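You operate a simulated robot arm through the tools that you are given. There is no shell and no other tool.

You run a simulated robot arm. Do the job below in one go: nothing can be reset, and whatever is moved stays where it is left.

JOB
Put things in order on the top of the parts bench. At the end: the purple pouch from the top of the parts bench stands on top of the green lens; the white jar from the top of the parts bench stands where the purple pouch stood; the blue clip box from the top of the parts bench stands where the white jar stood; the yellow seal from the top of the parts bench stands where the blue clip box stood; whatever was shut is shut again. Leave all else as you found it, and nothing knocked over.

It is judged by the outcome, as a careful person would: the job done as asked, and still so three seconds after it is handed in. It fails if anything else is knocked over, pushed out of place, dropped, spilled or broken. A push-on lid holds only when it is set on centred and level and pressed home; a screw cap is set on level and turned clockwise until tight.

ROBOT AND FRAMES
A 6-joint arm with a two-finger parallel gripper, fixed in place. Base frame: the origin is at the foot of the arm, x ahead of it, y to its left, z up; the work surface is at about z = 0. Readings come in m, rad, newtons and seconds.
With the tool pointing down near the work surface it reaches from about 0.18 to 0.46 m from the base axis. Its first joint turns from -1.222 to 1.222 rad. Payload 1.9 kg.
The TCP is the grasp point between the finger pads, 0.023 m short of the fingertips. In the tool frame z runs along the fingers and y along their closing line. The gripper opens to 0.094 m. The fingers are 0.038 m wide and 0.01 m thick; the gripper's body (0.054 by 0.096 m) begins 0.039 m behind the TCP.
Orientation is told as [roll, pitch, yaw] about the base's x, y, z axes, in that order, counted from this pose: with the fingers straight down and closing along the base's y, the tool's x points along the base's -x, its y along +y and its z along -z.

CONTROLS
- The arm moves only by the tool arm_command. Its argument "increments" is a list of rows, each an object of numbers (a shift or turn left out is 0, a gripper value left out holds the last): "wx", "wy", "wz": the turn, a rotation vector about the base's x, y, z in rad; "x", "y", "z": the shift along the base's x, y, z in m; "fingers": the closure, from 0 (fully open) to 1 (shut). In form: [{"wx": .., "wy": .., "wz": .., "x": .., "y": .., "z": .., "fingers": ..}, ...]. A call has 1 to 20 rows; each row shifts and turns the commanded pose from where the row before left it. A row lasts 0.2 s, in which the tool goes at most 0.05 m and 0.15 rad; a call with a longer step from one row to the next is refused whole, and so is a gripper value outside its range. A pose out of reach is approached as far as the arm can. The call stops where the force on the tool passes 40 N (or 10 N more than at its start, if that is more) or the arm is blocked; 0.2 s more then pass. The fingers move at their own pace (about 0.108 m/s each) and stop on an object; they squeeze with about 33 N. The grip force told is the motor's: it shows also when the fingers shut on nothing. Time passes only in rows, and 0.2 s behind the last, so rows that do not move let the fingers close. It gives the time, the measured TCP pose, the force on the tool (base axes), the opening and the grip force at its end, in the units of the frame above (readings bear some noise), with the torque about the TCP (base axes, N m) and any sound that the robot's microphone picked up, and new pictures: "pictures" is both (left out), scene, wrist or none.
- Cameras (640 x 400 px; columns grow to the right, rows downward): "scene" is fixed at [0.0494, 0.3007, 0.4404]; the picture's right is [-0.85, -0.53, 0.00], its down [-0.21, 0.33, -0.92] and it looks along [0.49, -0.78, -0.39] (base axes); focal length 270 px, centre (320, 200). "wrist" rides on the gripper at [0.086, 0.016, -0.075] in the tool frame; the picture's right is [-0.18, 0.98, 0.00], its down [-0.58, -0.11, -0.81] and it looks along [-0.79, -0.15, 0.59] (tool axes); focal length 243 px, centre (320, 200). There is no depth. A picture from a camera that has moved, and an enlarged one, comes with that camera's place and axes in the base frame and with its lens.
- inspect(camera, box): a new picture of the part [left, top, right, bottom] of that camera's present view, enlarged. No time passes.
- close_job(): hands the job in; it is judged then, once.

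Places have to be worked out from the pictures, the camera data and where the tool is seen. Open the gripper and draw the arm clear of the work before you hand the job in, unless the task says otherwise.

The tools are called after ">>>" by a JSON object that holds its "op" and its "data". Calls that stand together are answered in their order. arm_command: Moves the arm, as the interface text tells. Its arguments: {"type":"object","properties":{"increments":{"type":"array"},"pictures":{"type":"string","enum":["both","scene","wrist","none"]}},"required":["increments"]} The other tools are called the same way: inspect (camera, box) takes an enlarged picture of a part of a camera's view; close_job () hands the job in.

At the start:

```text
time_s: 0.0
eef_pos: [0.2173, -0.1417, 0.3301]
tcp_rot: [-0.001, -0.003, 0.0]
force: [0.4, -0.1, 0.2]
wrist_torque: [-0.02, -0.02, 0.01]
gripper_width: 0.094
finger_force: 0.0
```

scene: 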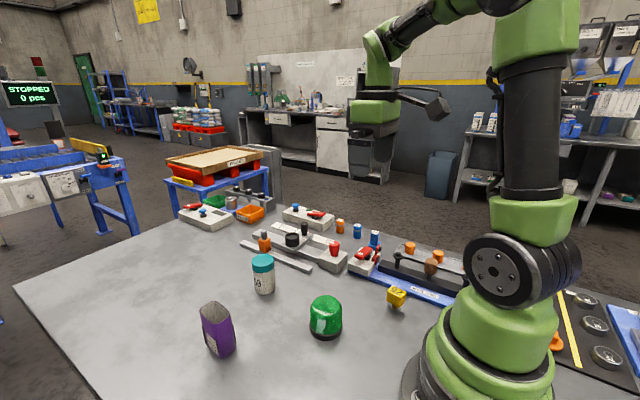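
wrist: 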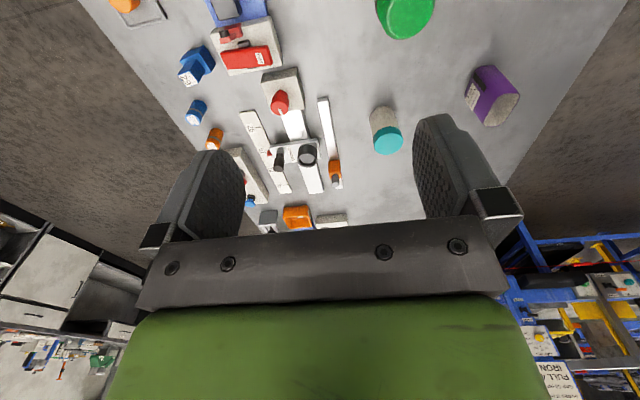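

I'll start by taking enlarged pictures of the scene and wrist views to identify the objects: the purple pouch, white jar with teal lid, green item, yellow item, blue clip box candidates.

>>> {"op": "inspect", "data": {"camera": "scene", "box": [160, 160, 400, 310]}}

>>> {"op": "inspect", "data": {"camera": "scene", "box": [300, 200, 500, 325]}}

>>> {"op": "inspect", "data": {"camera": "scene", "box": [180, 240, 420, 390]}}

>>> {"op": "inspect", "data": {"camera": "wrist", "box": [100, 0, 340, 150]}}

>>> {"op": "inspect", "data": {"camera": "wrist", "box": [320, 0, 560, 150]}}

>>> {"op": "inspect", "data": {"camera": "wrist", "box": [180, 90, 420, 240]}}

```text
2.67 times, centred on (280, 235) of scene
camera zoom: at [0.0494, 0.3007, 0.4404], right [-0.85, -0.53, 0.0], down [-0.21, 0.33, -0.92], along [0.49, -0.78, -0.39], focal length 720 px, centre (427, 107)
```

zoom: 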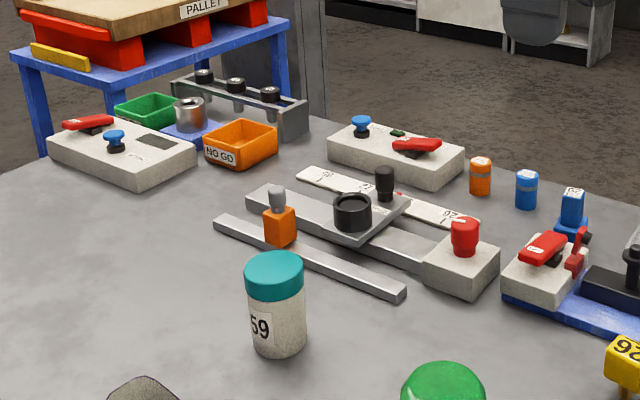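

```text
3.20 times, centred on (400, 262) of scene
camera zoom: at [0.0494, 0.3007, 0.4404], right [-0.85, -0.53, 0.0], down [-0.21, 0.33, -0.92], along [0.49, -0.78, -0.39], focal length 864 px, centre (64, 0)
```

zoom: 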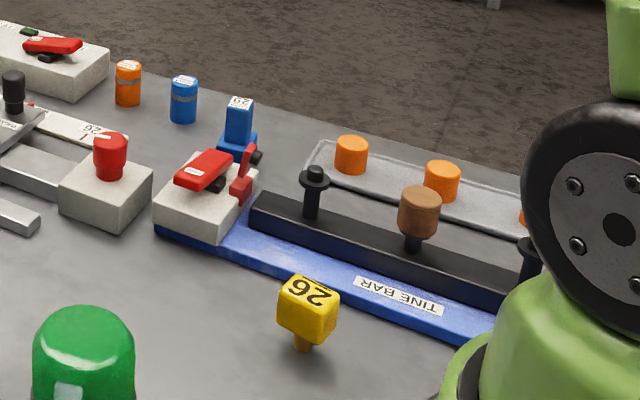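

```text
2.67 times, centred on (300, 315) of scene
camera zoom: at [0.0494, 0.3007, 0.4404], right [-0.85, -0.53, 0.0], down [-0.21, 0.33, -0.92], along [0.49, -0.78, -0.39], focal length 720 px, centre (373, -107)
```

zoom: 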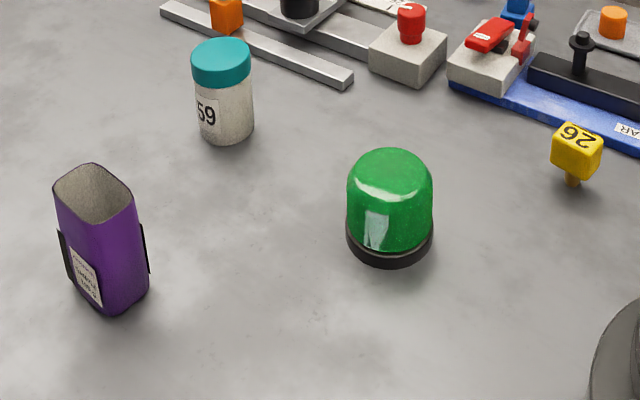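

```text
2.67 times, centred on (220, 75) of wrist
camera zoom: at [0.132, -0.1244, 0.4046], right [0.18, 0.98, 0.0], down [0.58, -0.11, 0.81], along [0.79, -0.15, -0.59], focal length 647 px, centre (587, 533)
```

zoom: 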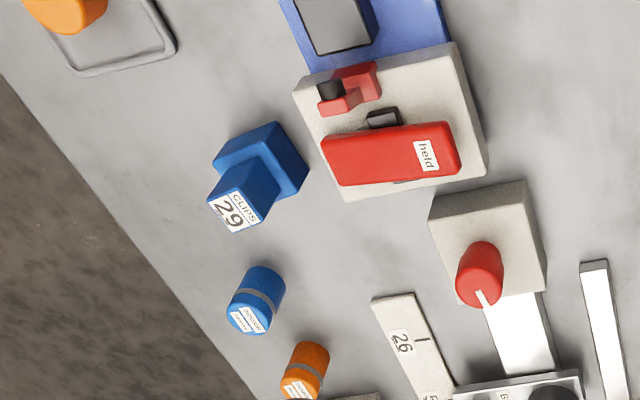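

```text
2.67 times, centred on (440, 75) of wrist
camera zoom: at [0.132, -0.1244, 0.4046], right [0.18, 0.98, 0.0], down [0.58, -0.11, 0.81], along [0.79, -0.15, -0.59], focal length 647 px, centre (0, 533)
```

zoom: 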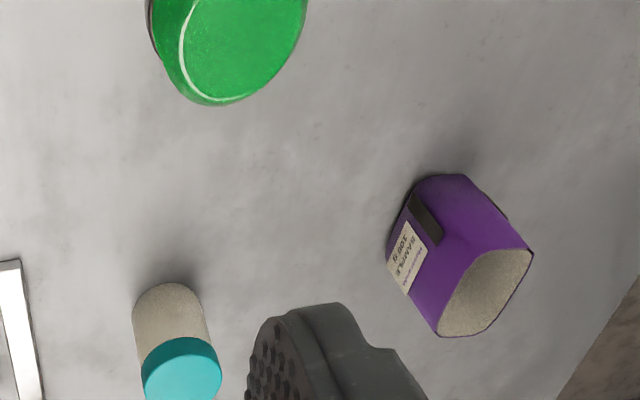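

```text
2.67 times, centred on (300, 165) of wrist
camera zoom: at [0.132, -0.1244, 0.4046], right [0.18, 0.98, 0.0], down [0.58, -0.11, 0.81], along [0.79, -0.15, -0.59], focal length 647 px, centre (373, 293)
```

zoom: 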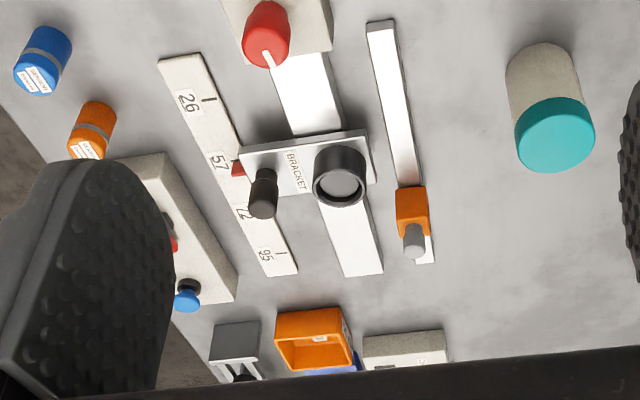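

The objects are clear: purple pouch (open top), jar "59" with a teal lid, blue "CLIPS 29" box, yellow "26" seal on a stem, and green lens. I'll zoom further on the seal, the clip box, the pouch and the lens to see their shapes.

>>> {"op": "inspect", "data": {"camera": "scene", "box": [370, 275, 434, 315]}}

>>> {"op": "inspect", "data": {"camera": "scene", "box": [340, 220, 404, 260]}}

>>> {"op": "inspect", "data": {"camera": "scene", "box": [180, 290, 276, 350]}}

>>> {"op": "inspect", "data": {"camera": "scene", "box": [280, 285, 376, 345]}}

>>> {"op": "inspect", "data": {"camera": "wrist", "box": [160, 30, 256, 90]}}

>>> {"op": "inspect", "data": {"camera": "wrist", "box": [448, 50, 544, 110]}}

```text
10.00 times, centred on (402, 295) of scene
camera zoom: at [0.0494, 0.3007, 0.4404], right [-0.85, -0.53, 0.0], down [-0.21, 0.33, -0.92], along [0.49, -0.78, -0.39], focal length 2700 px, centre (-500, -750)
```

zoom: 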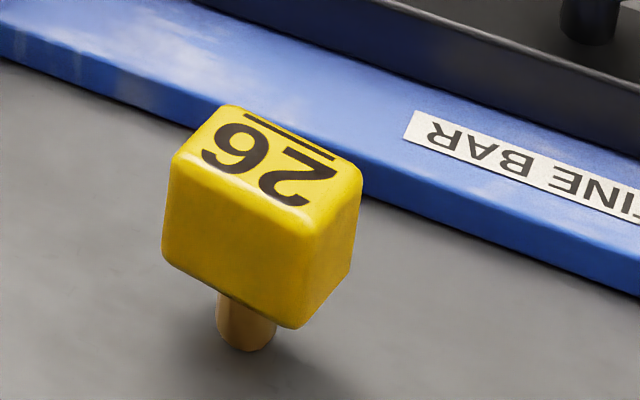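

```text
10.00 times, centred on (372, 240) of scene
camera zoom: at [0.0494, 0.3007, 0.4404], right [-0.85, -0.53, 0.0], down [-0.21, 0.33, -0.92], along [0.49, -0.78, -0.39], focal length 2700 px, centre (-200, -200)
```

zoom: 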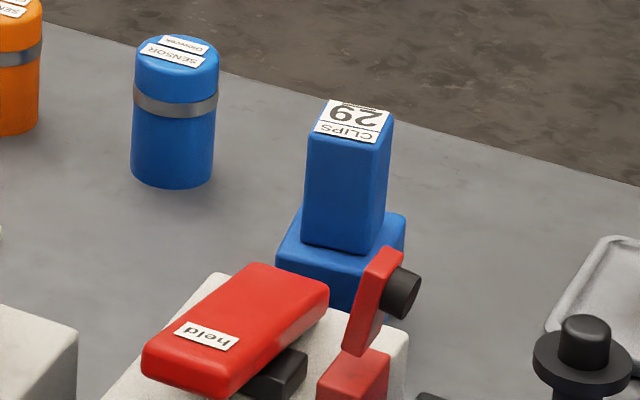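

```text
6.67 times, centred on (228, 320) of scene
camera zoom: at [0.0494, 0.3007, 0.4404], right [-0.85, -0.53, 0.0], down [-0.21, 0.33, -0.92], along [0.49, -0.78, -0.39], focal length 1800 px, centre (933, -600)
```

zoom: 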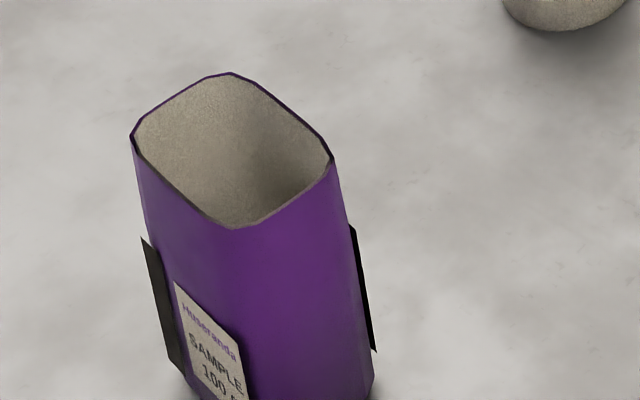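

```text
6.67 times, centred on (328, 315) of scene
camera zoom: at [0.0494, 0.3007, 0.4404], right [-0.85, -0.53, 0.0], down [-0.21, 0.33, -0.92], along [0.49, -0.78, -0.39], focal length 1800 px, centre (267, -567)
```

zoom: 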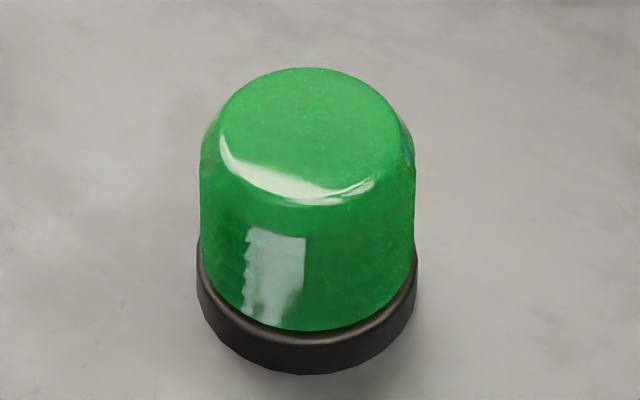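

```text
6.67 times, centred on (208, 60) of wrist
camera zoom: at [0.132, -0.1244, 0.4046], right [0.18, 0.98, 0.0], down [0.58, -0.11, 0.81], along [0.79, -0.15, -0.59], focal length 1618 px, centre (1067, 1133)
```

zoom: 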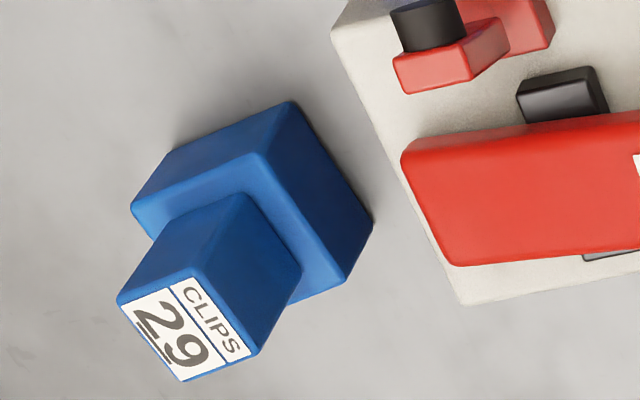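

```text
6.67 times, centred on (496, 80) of wrist
camera zoom: at [0.132, -0.1244, 0.4046], right [0.18, 0.98, 0.0], down [0.58, -0.11, 0.81], along [0.79, -0.15, -0.59], focal length 1618 px, centre (-853, 1000)
```

zoom: 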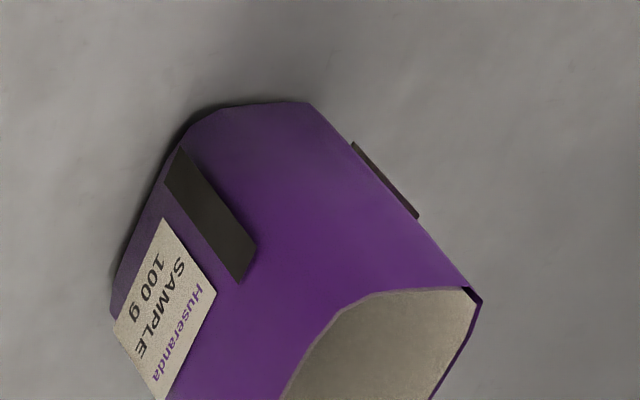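

The clip box is a two-tier block, the seal is a cube on a thin stem, and the pouch is an upright open bag with black strips on two opposite faces. I estimate pouch ≈ (0.38, 0.11), jar ≈ (0.43, -0.055), lens ≈ (0.24, -0.03), clip box ≈ (0.27, -0.35), seal ≈ (0.15, -0.16). I'll move high over toward the pouch for a better look.

>>> {"op": "arm_command", "data": {"increments": [{"x": 0.013, "y": 0.04, "z": 0}, {"x": 0.013, "y": 0.04, "z": 0}, {"x": 0.013, "y": 0.04, "z": 0}, {"x": 0.013, "y": 0.04, "z": 0}, {"x": 0.013, "y": 0.04, "z": -0.01}, {"x": 0.013, "y": 0.04, "z": -0.01}, {}], "pictures": "both"}}

```text
time_s: 1.6
eef_pos: [0.2975, 0.0999, 0.308]
tcp_rot: [0.0, -0.002, -0.001]
force: [0.1, 1.0, 0.5]
wrist_torque: [-0.02, -0.03, -0.02]
gripper_width: 0.0939
finger_force: 0.0
camera wrist: at [0.2121, 0.1153, 0.3831], right [0.18, 0.98, 0.0], down [0.58, -0.11, 0.81], along [0.79, -0.15, -0.59], focal length 243 px, centre (320, 200)
```

scene: 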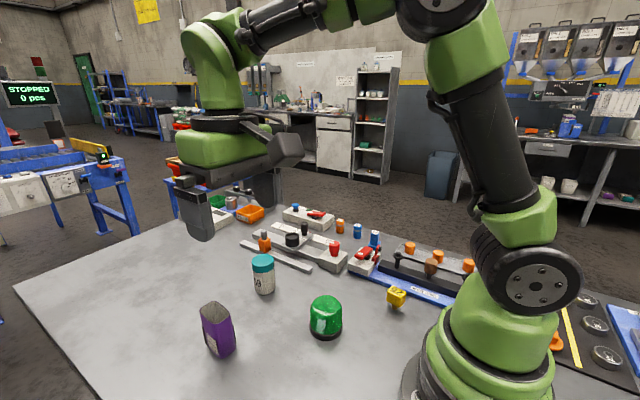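
wrist: 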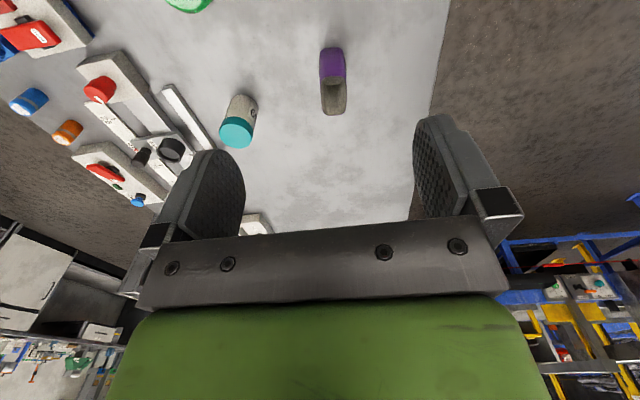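

Pouch is now at the top center of the wrist view. Zooming in to judge its shape and orientation.

>>> {"op": "inspect", "data": {"camera": "wrist", "box": [284, 35, 380, 125]}}

>>> {"op": "inspect", "data": {"camera": "wrist", "box": [200, 80, 296, 155]}}

```text
4.44 times, centred on (332, 80) of wrist
camera zoom: at [0.2121, 0.1153, 0.3831], right [0.18, 0.98, 0.0], down [0.58, -0.11, 0.81], along [0.79, -0.15, -0.59], focal length 1078 px, centre (267, 733)
```

zoom: 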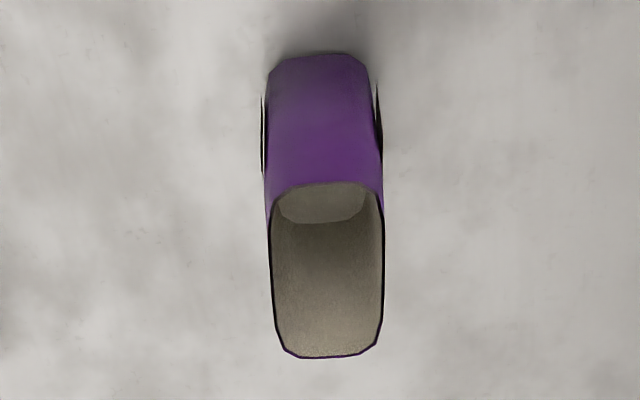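

```text
5.33 times, centred on (248, 118) of wrist
camera zoom: at [0.2121, 0.1153, 0.3831], right [0.18, 0.98, 0.0], down [0.58, -0.11, 0.81], along [0.79, -0.15, -0.59], focal length 1294 px, centre (704, 640)
```

zoom: 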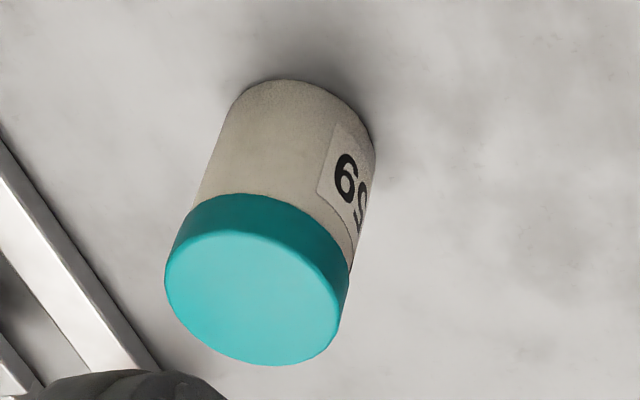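

The rim triangulates to about (0.386, 0.101) at z ≈ 0.087, with the pouch about 0.053 × 0.034 in plan and its long axis near x, turned a few degrees clockwise. Next I look at the lens from above to get its centre and top height.

>>> {"op": "arm_command", "data": {"increments": [{"x": -0.02, "y": -0.03}, {"x": -0.02, "y": -0.03}, {"x": -0.02, "y": -0.03}, {"x": -0.02, "y": -0.03}, {"x": -0.015, "y": -0.01}, {}], "pictures": "wrist"}}

>>> {"op": "inspect", "data": {"camera": "wrist", "box": [272, 20, 368, 80]}}

```text
time_s: 3.0
eef_pos: [0.2005, -0.0323, 0.3078]
tcp_rot: [-0.001, -0.002, 0.001]
force: [-0.1, 0.0, 0.3]
wrist_torque: [0.02, 0.0, 0.03]
gripper_width: 0.0938
finger_force: 0.1
camera wrist: at [0.1152, -0.0159, 0.383], right [0.18, 0.98, 0.0], down [0.58, -0.11, 0.81], along [0.79, -0.15, -0.59], focal length 243 px, centre (320, 200)
```

wrist: 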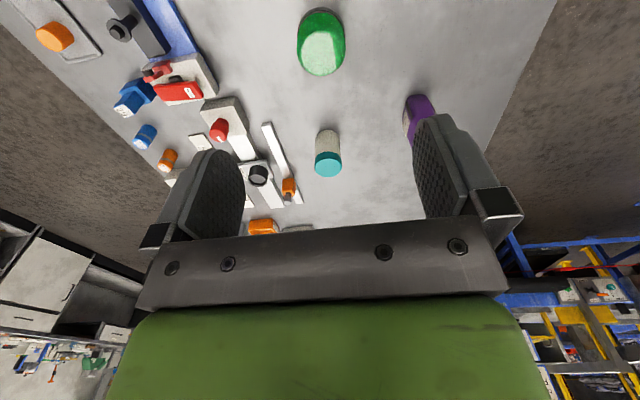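

```text
6.67 times, centred on (320, 50) of wrist
camera zoom: at [0.1152, -0.0159, 0.383], right [0.18, 0.98, 0.0], down [0.58, -0.11, 0.81], along [0.79, -0.15, -0.59], focal length 1618 px, centre (320, 1200)
```

zoom: 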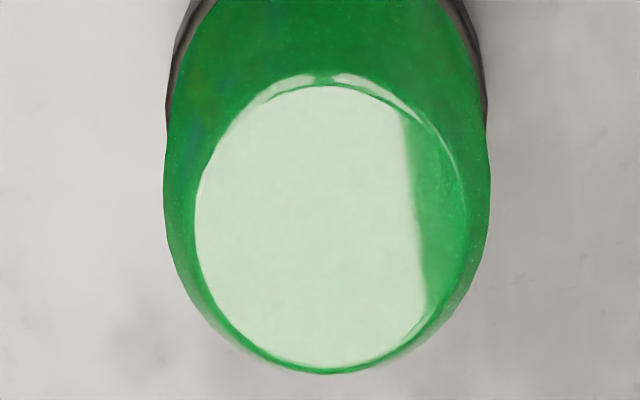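

The lens has a flat top disc about 0.05 wide, centred near (0.248, -0.039) at z ≈ 0.058. I'll zoom in on the jar, the clip box and surroundings from this viewpoint before starting.

>>> {"op": "inspect", "data": {"camera": "wrist", "box": [280, 120, 376, 180]}}

>>> {"op": "inspect", "data": {"camera": "wrist", "box": [80, 60, 240, 160]}}

>>> {"op": "inspect", "data": {"camera": "scene", "box": [228, 245, 308, 300]}}

```text
6.67 times, centred on (328, 150) of wrist
camera zoom: at [0.1152, -0.0159, 0.383], right [0.18, 0.98, 0.0], down [0.58, -0.11, 0.81], along [0.79, -0.15, -0.59], focal length 1618 px, centre (267, 533)
```

zoom: 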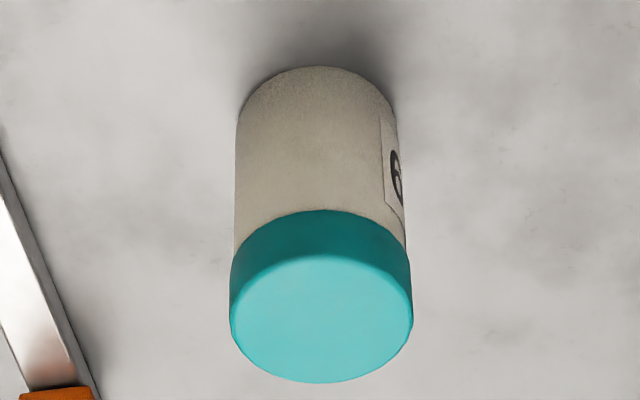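

```text
4.00 times, centred on (160, 110) of wrist
camera zoom: at [0.1152, -0.0159, 0.383], right [0.18, 0.98, 0.0], down [0.58, -0.11, 0.81], along [0.79, -0.15, -0.59], focal length 970 px, centre (960, 560)
```

zoom: 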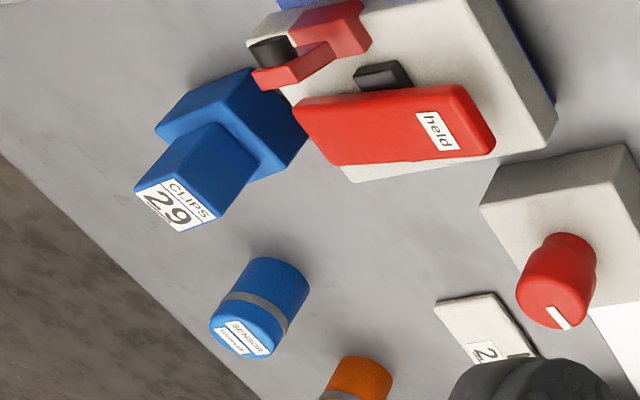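

```text
7.27 times, centred on (268, 272) of scene
camera zoom: at [0.0494, 0.3007, 0.4404], right [-0.85, -0.53, 0.0], down [-0.21, 0.33, -0.92], along [0.49, -0.78, -0.39], focal length 1964 px, centre (698, -327)
```

zoom: 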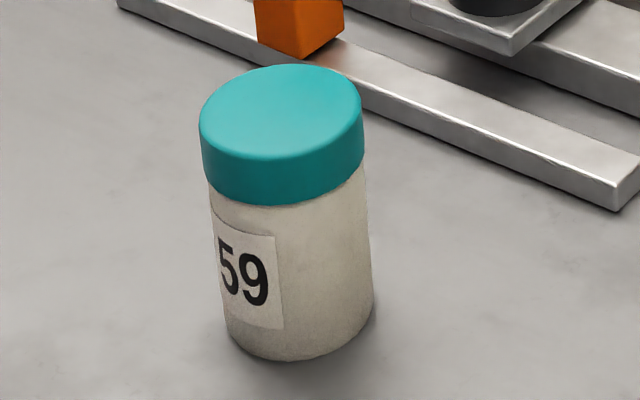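

Jar lid top is ≈ (0.428, -0.059) at z ≈ 0.080, diameter ≈ 0.049. Now I move above the pouch at z ≈ 0.20 to check centring and its yaw.

>>> {"op": "arm_command", "data": {"increments": [{"x": 0.031, "y": 0.0222, "z": -0.01}, {"x": 0.031, "y": 0.0222, "z": -0.018}, {"x": 0.031, "y": 0.0222, "z": -0.018}, {"x": 0.031, "y": 0.0222, "z": -0.02}, {"x": 0.031, "y": 0.0222, "z": -0.02}, {"x": 0.0305, "y": 0.0222, "z": -0.02}, {}], "pictures": "both"}}

>>> {"op": "inspect", "data": {"camera": "wrist", "box": [240, 0, 400, 120]}}

```text
time_s: 4.6
eef_pos: [0.3857, 0.1021, 0.2004]
tcp_rot: [0.002, -0.002, 0.0]
force: [-0.1, 0.3, -0.3]
wrist_torque: [-0.02, 0.0, -0.01]
gripper_width: 0.0942
finger_force: 0.0
camera wrist: at [0.3, 0.1191, 0.2763], right [0.18, 0.98, 0.0], down [0.58, -0.11, 0.81], along [0.79, -0.15, -0.59], focal length 243 px, centre (320, 200)
```

scene: 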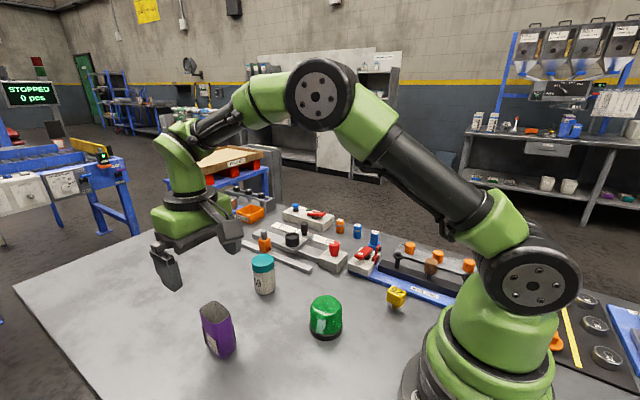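
wrist: 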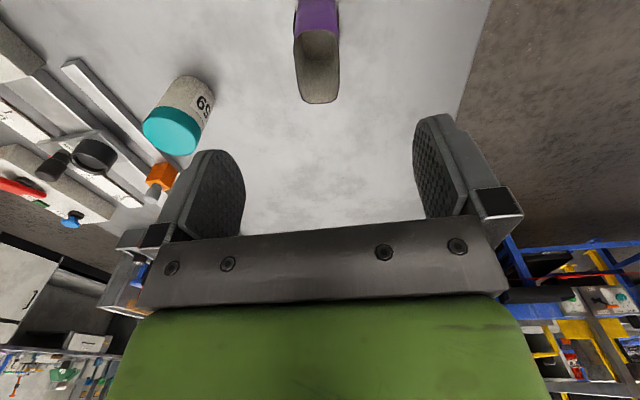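

```text
3.33 times, centred on (320, 60) of wrist
camera zoom: at [0.3, 0.1191, 0.2763], right [0.18, 0.98, 0.0], down [0.58, -0.11, 0.81], along [0.79, -0.15, -0.59], focal length 809 px, centre (320, 667)
```

zoom: 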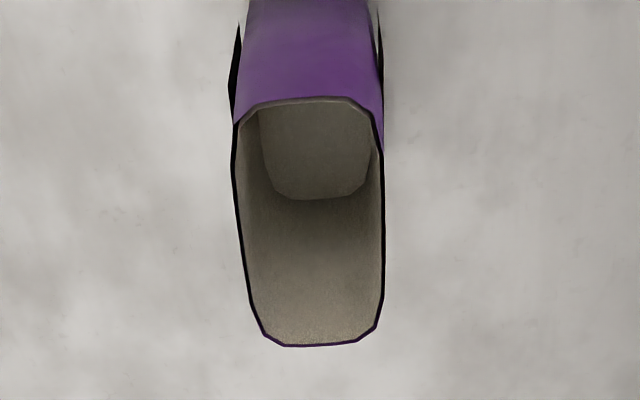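

The rim centre works out to ≈ (0.389, 0.101) with yaw ≈ -0.12 rad, width ≈ 0.033 across the strip faces. I turn the tool to match and descend to z ≈ 0.057 with fingers open either side.

>>> {"op": "arm_command", "data": {"increments": [{"x": 0.0033, "y": -0.0011, "wz": -0.12}, {"z": -0.035}, {"z": -0.035}, {"z": -0.03}, {"z": -0.025}, {"z": -0.018}, {}], "pictures": "both"}}

```text
time_s: 6.2
eef_pos: [0.3882, 0.1006, 0.0573]
tcp_rot: [0.0, -0.002, -0.119]
force: [-0.3, 0.3, 0.2]
wrist_torque: [-0.01, 0.02, -0.01]
gripper_width: 0.094
finger_force: 0.1
camera wrist: at [0.3046, 0.1273, 0.1335], right [0.3, 0.95, 0.0], down [0.56, -0.18, 0.81], along [0.77, -0.24, -0.59], focal length 243 px, centre (320, 200)
```

scene: 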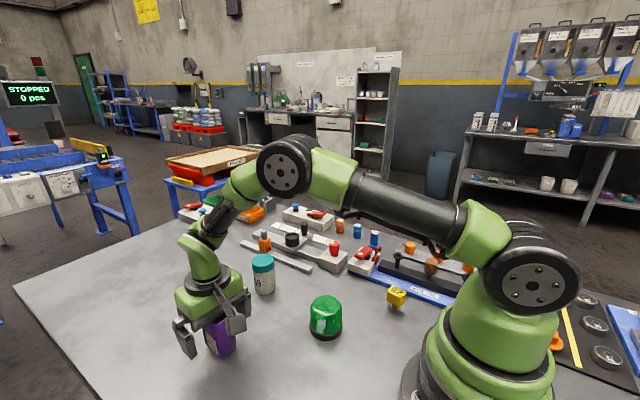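
wrist: 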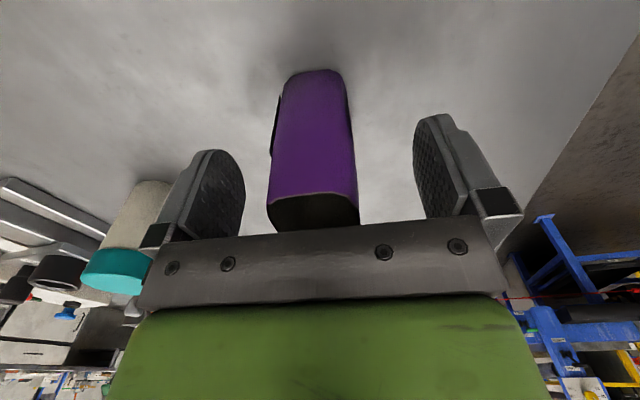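

The pouch sits between the pads, offset ~2 mm toward +y. I nudge by that amount and close gently to about its width.

>>> {"op": "arm_command", "data": {"increments": [{"y": 0.002, "x": 0.0003}, {"fingers": 0.3}, {"fingers": 0.5}, {"fingers": 0.62}, {}, {}], "pictures": "both"}}

```text
time_s: 7.6
eef_pos: [0.3881, 0.1031, 0.0599]
tcp_rot: [0.0, -0.002, -0.119]
force: [-0.3, 0.0, 0.7]
wrist_torque: [0.01, -0.03, 0.01]
gripper_width: 0.036
finger_force: 0.4
camera wrist: at [0.3051, 0.1296, 0.1346], right [0.3, 0.95, 0.0], down [0.56, -0.18, 0.81], along [0.77, -0.24, -0.59], focal length 243 px, centre (320, 200)
```

scene: 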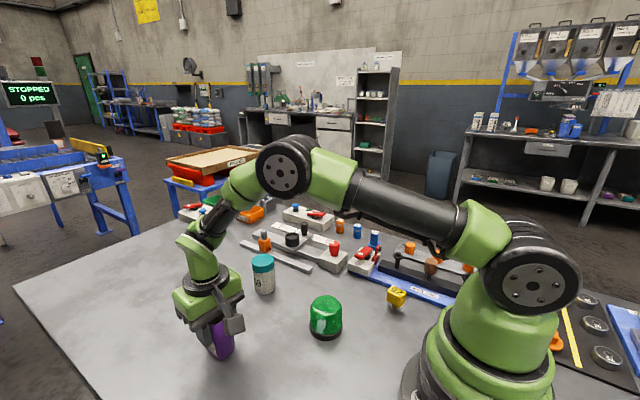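
wrist: 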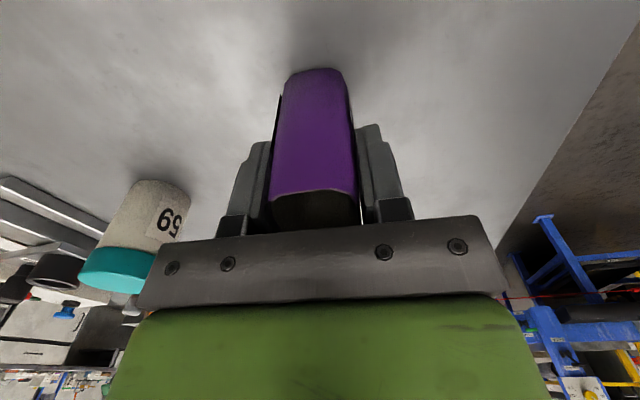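

Fingers are at 0.036 with almost no force, so just touching. I close a little further in small steps to grip.

>>> {"op": "arm_command", "data": {"increments": [{"fingers": 0.64}, {"fingers": 0.66}, {"fingers": 0.68}, {"fingers": 0.7}, {}, {}], "pictures": "wrist"}}

```text
time_s: 9.0
eef_pos: [0.3888, 0.1025, 0.0596]
tcp_rot: [-0.001, -0.001, -0.119]
force: [0.5, 0.1, -0.4]
wrist_torque: [0.01, 0.02, -0.01]
gripper_width: 0.0358
finger_force: 33.1
camera wrist: at [0.3051, 0.1296, 0.1346], right [0.3, 0.95, 0.0], down [0.56, -0.18, 0.81], along [0.77, -0.24, -0.59], focal length 243 px, centre (320, 200)
```

wrist: 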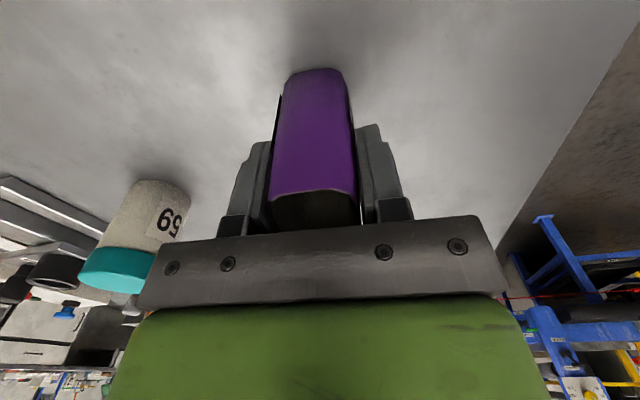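

Grip is firm (33 N at 0.036 width). I lift straight up 0.14 m and check the pouch stays level.

>>> {"op": "arm_command", "data": {"increments": [{"z": 0.005}, {"z": 0.015}, {"z": 0.03}, {"z": 0.03}, {"z": 0.03}, {"z": 0.025}, {}], "pictures": "both"}}

```text
time_s: 10.6
eef_pos: [0.389, 0.1034, 0.1937]
tcp_rot: [-0.001, -0.001, -0.119]
force: [-1.0, -1.1, -0.3]
wrist_torque: [0.04, 0.02, 0.0]
gripper_width: 0.0356
finger_force: 33.1
camera wrist: at [0.3056, 0.13, 0.2695], right [0.3, 0.95, 0.0], down [0.56, -0.18, 0.81], along [0.77, -0.24, -0.59], focal length 243 px, centre (320, 200)
```

scene: 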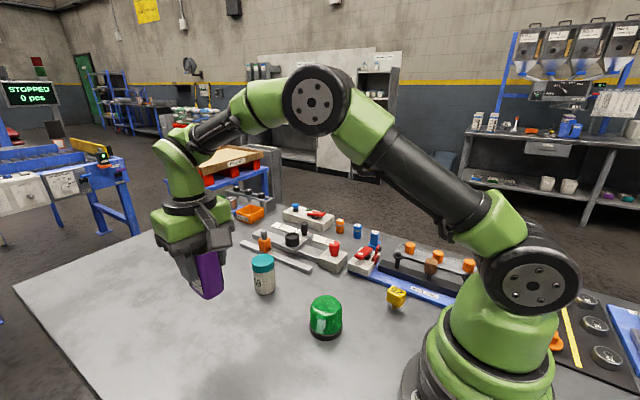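
wrist: 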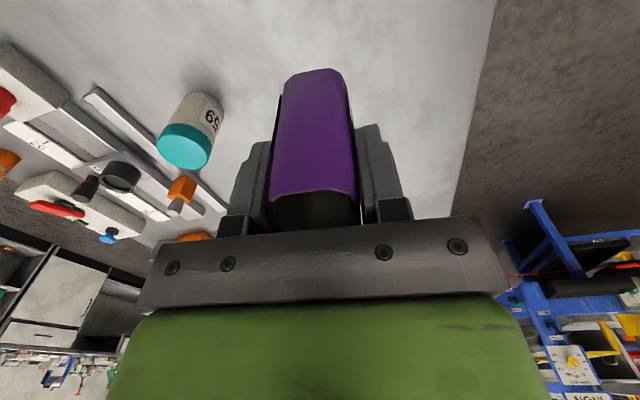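

Pouch is held steady and level. Moving over the lens centre at height.

>>> {"op": "arm_command", "data": {"increments": [{"x": -0.0235, "y": -0.0237}, {"x": -0.0235, "y": -0.0237}, {"x": -0.0235, "y": -0.0237}, {"x": -0.0235, "y": -0.0236}, {"x": -0.0235, "y": -0.0236}, {"x": -0.023, "y": -0.0236}, {}, {}], "pictures": "both"}}

>>> {"op": "inspect", "data": {"camera": "wrist", "box": [240, 0, 400, 120]}}

>>> {"op": "inspect", "data": {"camera": "scene", "box": [260, 210, 400, 350]}}

```text
time_s: 12.4
eef_pos: [0.2485, -0.0385, 0.1909]
tcp_rot: [-0.001, 0.0, -0.121]
force: [0.0, -0.1, -0.6]
wrist_torque: [0.03, 0.0, 0.02]
gripper_width: 0.0353
finger_force: 33.1
camera wrist: at [0.1652, -0.0108, 0.267], right [0.3, 0.95, 0.0], down [0.56, -0.18, 0.81], along [0.77, -0.24, -0.59], focal length 243 px, centre (320, 200)
```

scene: 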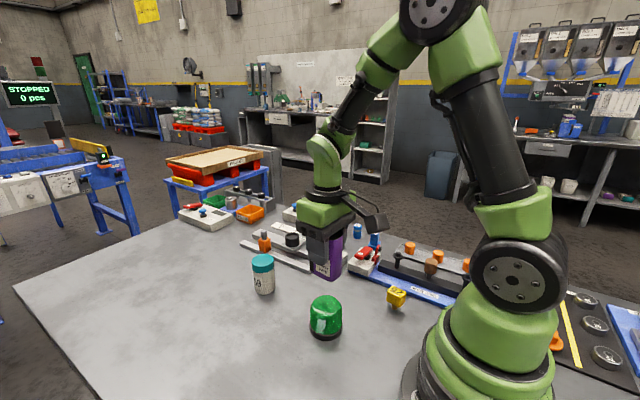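
wrist: 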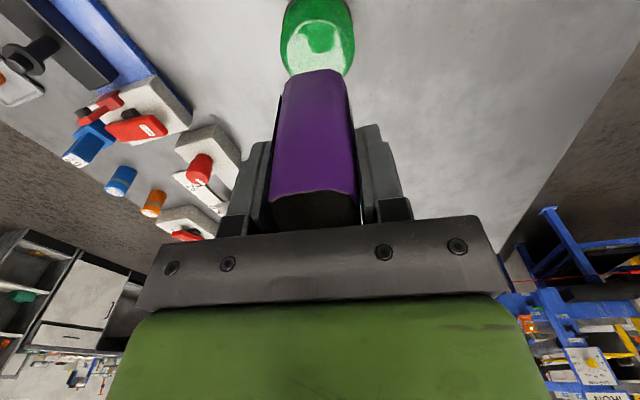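

```text
3.33 times, centred on (320, 60) of wrist
camera zoom: at [0.1652, -0.0108, 0.267], right [0.3, 0.95, 0.0], down [0.56, -0.18, 0.81], along [0.77, -0.24, -0.59], focal length 809 px, centre (320, 667)
```

zoom: 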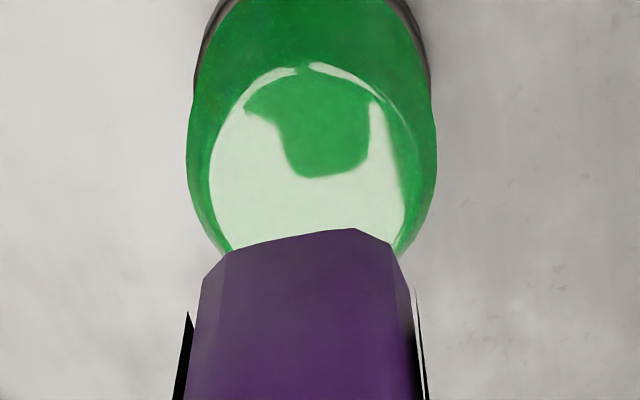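

```text
2.86 times, centred on (330, 280) of scene
camera zoom: at [0.0494, 0.3007, 0.4404], right [-0.85, -0.53, 0.0], down [-0.21, 0.33, -0.92], along [0.49, -0.78, -0.39], focal length 772 px, centre (291, -29)
```

zoom: 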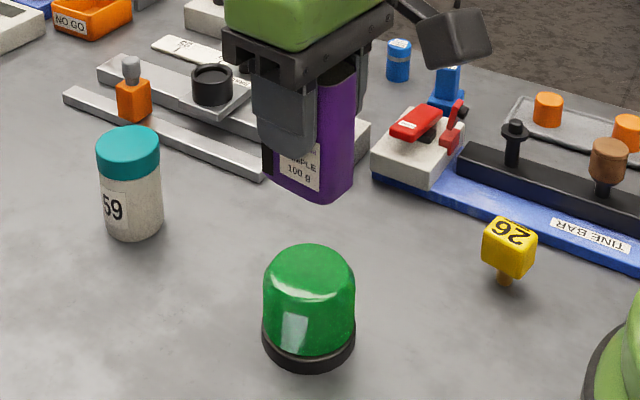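

Lens centre relative to the vertical line below the tool shows I should shift ~1.5 mm to -y. I do that and lower to just above the lens top (pouch bottom ≈ 7 mm above it).

>>> {"op": "arm_command", "data": {"increments": [{"y": -0.0015}, {"z": -0.02}, {"z": -0.02}, {"z": -0.015}, {"z": -0.01}, {}], "pictures": "both"}}

>>> {"op": "inspect", "data": {"camera": "scene", "box": [270, 230, 390, 350]}}

>>> {"op": "inspect", "data": {"camera": "wrist", "box": [240, 0, 400, 120]}}

```text
time_s: 13.8
eef_pos: [0.2498, -0.0389, 0.1288]
tcp_rot: [0.0, -0.003, -0.121]
force: [-0.2, 0.4, -1.3]
wrist_torque: [0.0, -0.02, -0.01]
gripper_width: 0.0355
finger_force: 33.1
camera wrist: at [0.1662, -0.0119, 0.2045], right [0.3, 0.95, 0.0], down [0.56, -0.18, 0.81], along [0.77, -0.24, -0.59], focal length 243 px, centre (320, 200)
```

scene: 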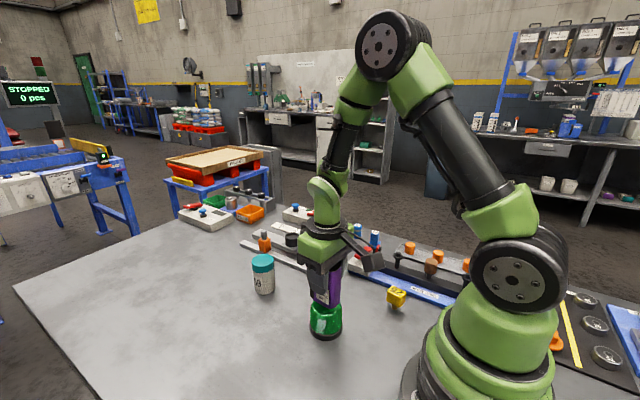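
wrist: 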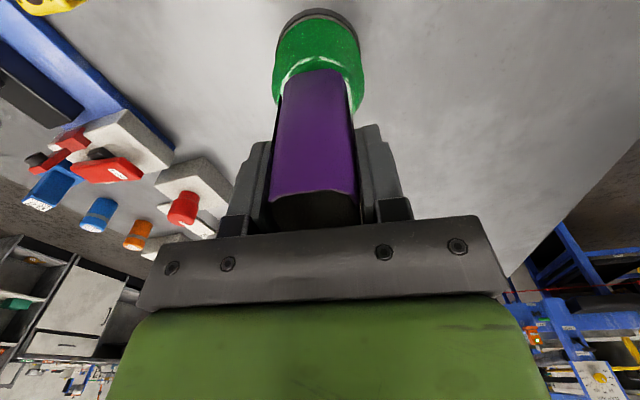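

```text
3.33 times, centred on (330, 290) of scene
camera zoom: at [0.0494, 0.3007, 0.4404], right [-0.85, -0.53, 0.0], down [-0.21, 0.33, -0.92], along [0.49, -0.78, -0.39], focal length 900 px, centre (287, -100)
```

zoom: 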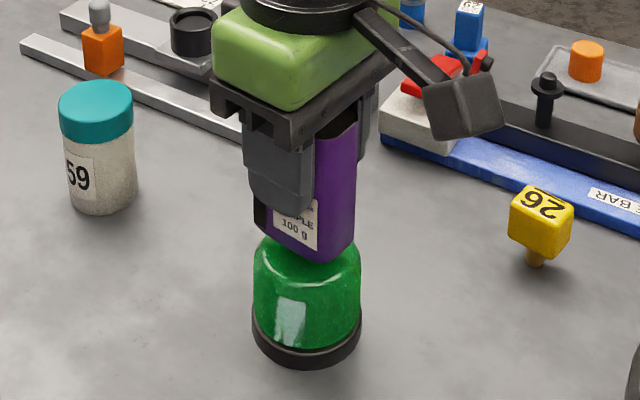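

```text
3.33 times, centred on (320, 60) of wrist
camera zoom: at [0.1662, -0.0119, 0.2045], right [0.3, 0.95, 0.0], down [0.56, -0.18, 0.81], along [0.77, -0.24, -0.59], focal length 809 px, centre (320, 667)
```

zoom: 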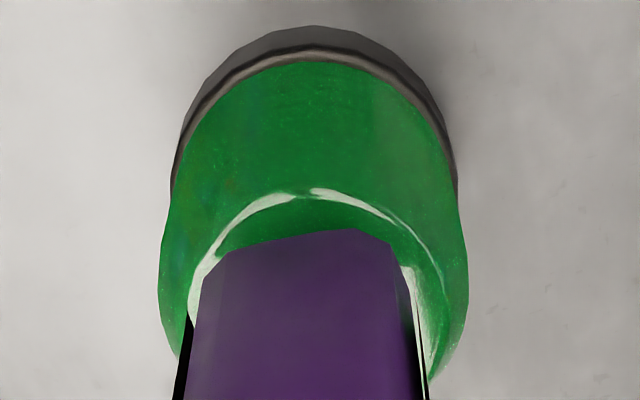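

Alignment looks good to about 1 mm. I lower in small steps watching the vertical force.

>>> {"op": "arm_command", "data": {"increments": [{"z": -0.003}, {"z": -0.003}, {}], "pictures": "none"}}

>>> {"op": "arm_command", "data": {"increments": [{"z": -0.002}, {}], "pictures": "scene"}}

>>> {"op": "inspect", "data": {"camera": "scene", "box": [290, 270, 370, 350]}}

```text
time_s: 14.6
eef_pos: [0.2505, -0.0391, 0.1237]
tcp_rot: [0.002, -0.001, -0.119]
force: [0.3, 0.1, -1.2]
wrist_torque: [0.01, 0.0, -0.02]
gripper_width: 0.0356
finger_force: 33.1
```

```text
time_s: 15.2
eef_pos: [0.2502, -0.0389, 0.1222]
tcp_rot: [0.0, -0.002, -0.119]
force: [0.0, 0.4, -1.1]
wrist_torque: [0.02, -0.01, -0.02]
gripper_width: 0.0357
finger_force: 33.0
```

scene: 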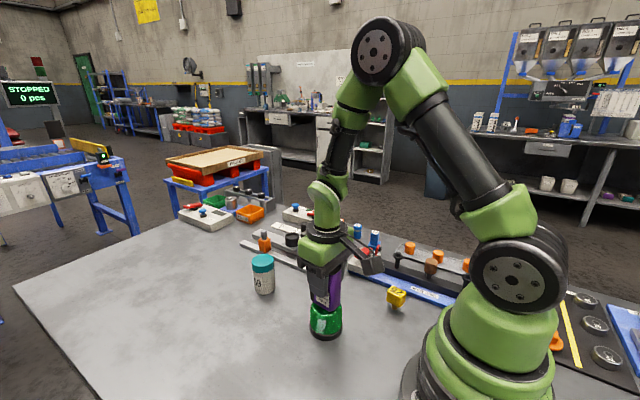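

```text
5.00 times, centred on (330, 310) of scene
camera zoom: at [0.0494, 0.3007, 0.4404], right [-0.85, -0.53, 0.0], down [-0.21, 0.33, -0.92], along [0.49, -0.78, -0.39], focal length 1350 px, centre (270, -350)
```

zoom: 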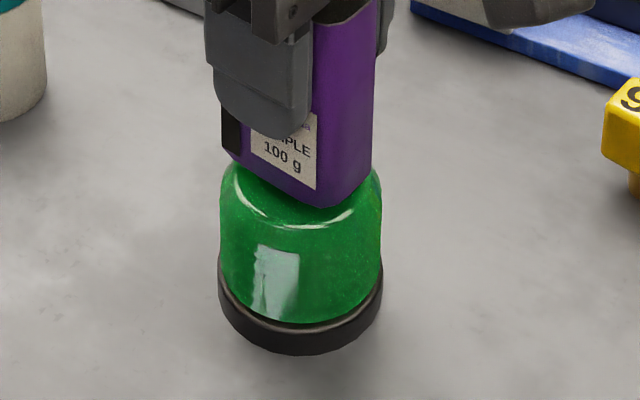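

Force shows only the pouch's own weight (~1.1 N), so no contact yet. Continuing down in 1.5 mm steps.

>>> {"op": "arm_command", "data": {"increments": [{"z": -0.0015}, {}], "pictures": "none"}}

>>> {"op": "arm_command", "data": {"increments": [{"z": -0.0015}, {}], "pictures": "none"}}

```text
time_s: 15.8
eef_pos: [0.251, -0.0395, 0.1201]
tcp_rot: [0.002, -0.001, -0.122]
force: [-0.2, 0.4, -1.6]
wrist_torque: [0.01, 0.02, 0.0]
gripper_width: 0.0355
finger_force: 32.6
```

```text
time_s: 16.4
eef_pos: [0.2506, -0.0381, 0.1189]
tcp_rot: [0.001, -0.003, -0.12]
force: [0.1, 0.3, -1.1]
wrist_torque: [0.02, 0.01, -0.03]
gripper_width: 0.0357
finger_force: 32.6
```

Still only the pouch's weight on the tool. Continuing in 1.5 mm steps.

>>> {"op": "arm_command", "data": {"increments": [{"z": -0.0015}, {}], "pictures": "none"}}

>>> {"op": "arm_command", "data": {"increments": [{"z": -0.001}, {}], "pictures": "none"}}

>>> {"op": "inspect", "data": {"camera": "scene", "box": [290, 270, 370, 350]}}

>>> {"op": "inspect", "data": {"camera": "wrist", "box": [240, 0, 400, 120]}}

```text
time_s: 17.0
eef_pos: [0.2496, -0.0407, 0.1168]
tcp_rot: [0.0, -0.002, -0.122]
force: [-0.2, 0.7, 3.7]
wrist_torque: [0.03, -0.04, 0.02]
gripper_width: 0.0356
finger_force: 33.3
```

```text
time_s: 17.6
eef_pos: [0.2505, -0.0401, 0.1159]
tcp_rot: [0.002, -0.003, -0.121]
force: [0.4, 2.5, 24.6]
wrist_torque: [0.08, 0.05, 0.0]
gripper_width: 0.0356
finger_force: 32.4
```

```text
5.00 times, centred on (330, 310) of scene
camera zoom: at [0.0493, 0.3007, 0.4404], right [-0.85, -0.53, 0.0], down [-0.21, 0.33, -0.92], along [0.49, -0.78, -0.39], focal length 1350 px, centre (270, -350)
```

zoom: 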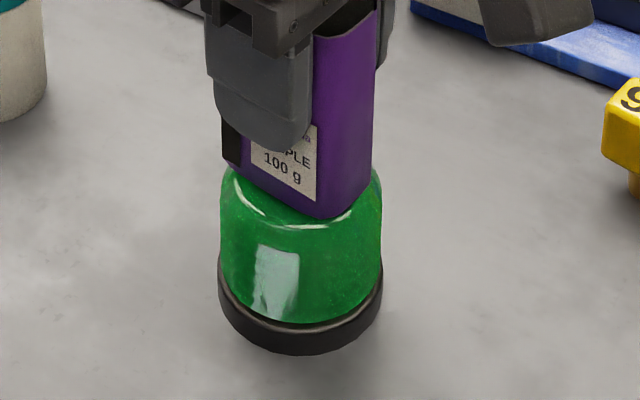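

```text
3.33 times, centred on (320, 60) of wrist
camera zoom: at [0.1661, -0.0127, 0.1919], right [0.3, 0.95, 0.0], down [0.56, -0.18, 0.81], along [0.77, -0.24, -0.59], focal length 809 px, centre (320, 667)
```

zoom: 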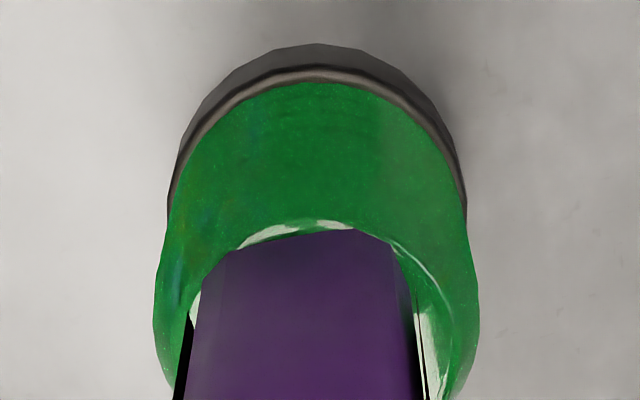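

Contact made (24.6 N at the last 1 mm). I ease back 0.8 mm so the pouch rests lightly, then release slowly.

>>> {"op": "arm_command", "data": {"increments": [{"z": -0.0}, {"z": 0.0009}, {}], "pictures": "none"}}

```text
time_s: 18.4
eef_pos: [0.2492, -0.0406, 0.1167]
tcp_rot: [0.0, 0.001, -0.119]
force: [-1.6, -0.7, -0.3]
wrist_torque: [-0.01, 0.0, 0.01]
gripper_width: 0.036
finger_force: 33.2
```

Load is now essentially carried by the lens. Opening the fingers gently.

>>> {"op": "arm_command", "data": {"increments": [{"fingers": 0.6}, {"fingers": 0.55}, {"fingers": 0.4}, {"fingers": 0.2}, {"fingers": 0.0}, {}], "pictures": "both"}}

```text
time_s: 19.8
eef_pos: [0.2496, -0.0401, 0.1175]
tcp_rot: [0.0, -0.003, -0.122]
force: [0.6, 0.5, -0.4]
wrist_torque: [0.01, 0.0, 0.0]
gripper_width: 0.0941
finger_force: 0.0
camera wrist: at [0.1657, -0.0132, 0.1928], right [0.3, 0.95, 0.0], down [0.56, -0.18, 0.81], along [0.77, -0.24, -0.59], focal length 243 px, centre (320, 200)
```

scene: 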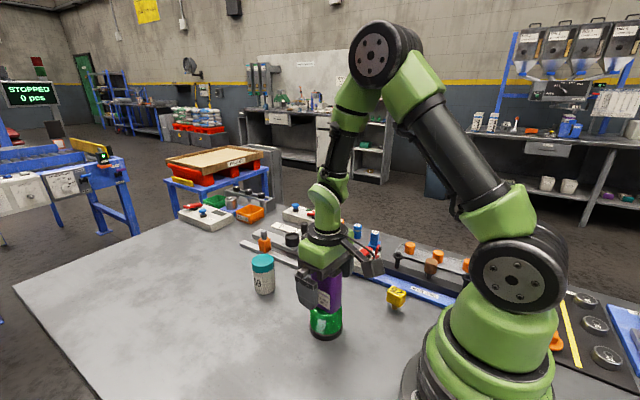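
wrist: 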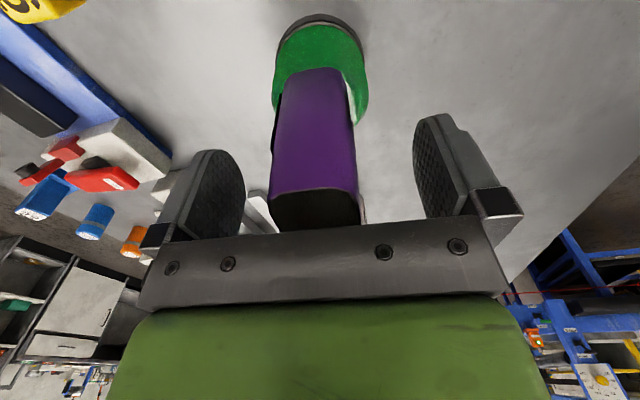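

The pouch stands on the lens on its own. Raising straight up well clear of its rim.

>>> {"op": "arm_command", "data": {"increments": [{"z": 0.01}, {"z": 0.03}, {"z": 0.04}, {"z": 0.04}, {"z": 0.04}, {}], "pictures": "both"}}

>>> {"op": "inspect", "data": {"camera": "scene", "box": [270, 230, 390, 350]}}

>>> {"op": "inspect", "data": {"camera": "wrist", "box": [240, 0, 400, 120]}}

```text
time_s: 21.2
eef_pos: [0.2495, -0.0394, 0.2796]
tcp_rot: [0.0, -0.001, -0.121]
force: [-0.1, -0.2, -1.4]
wrist_torque: [-0.01, 0.02, 0.0]
gripper_width: 0.0937
finger_force: 0.0
camera wrist: at [0.1672, -0.0129, 0.355], right [0.3, 0.95, 0.0], down [0.56, -0.18, 0.81], along [0.77, -0.24, -0.59], focal length 243 px, centre (320, 200)
```

scene: 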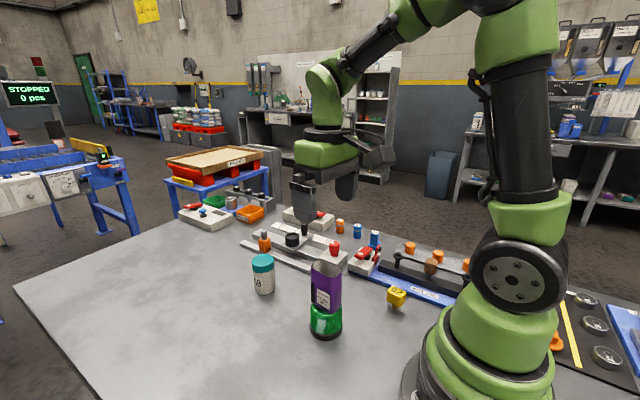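
wrist: 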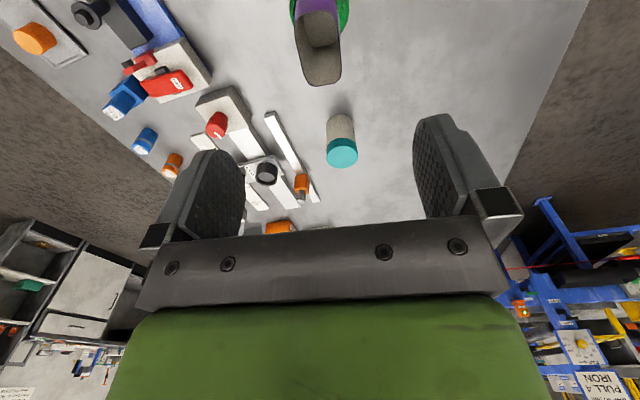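

```text
3.33 times, centred on (330, 290) of scene
camera zoom: at [0.0494, 0.3007, 0.4404], right [-0.85, -0.53, 0.0], down [-0.21, 0.33, -0.92], along [0.49, -0.78, -0.39], focal length 900 px, centre (287, -100)
```

zoom: 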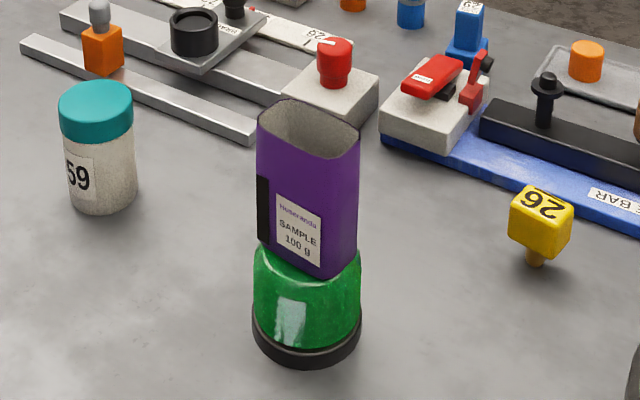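

```text
3.33 times, centred on (320, 60) of wrist
camera zoom: at [0.1672, -0.0129, 0.355], right [0.3, 0.95, 0.0], down [0.56, -0.18, 0.81], along [0.77, -0.24, -0.59], focal length 809 px, centre (320, 667)
```

zoom: 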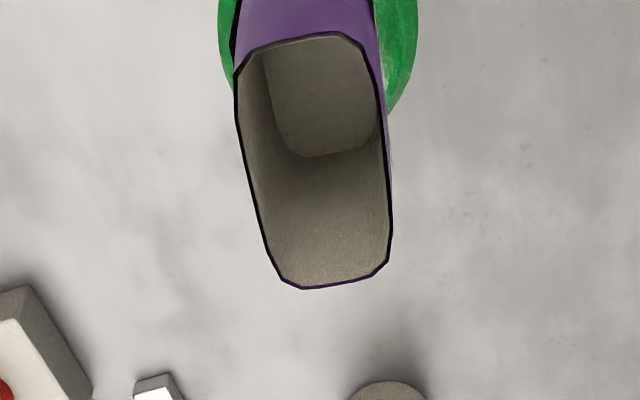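

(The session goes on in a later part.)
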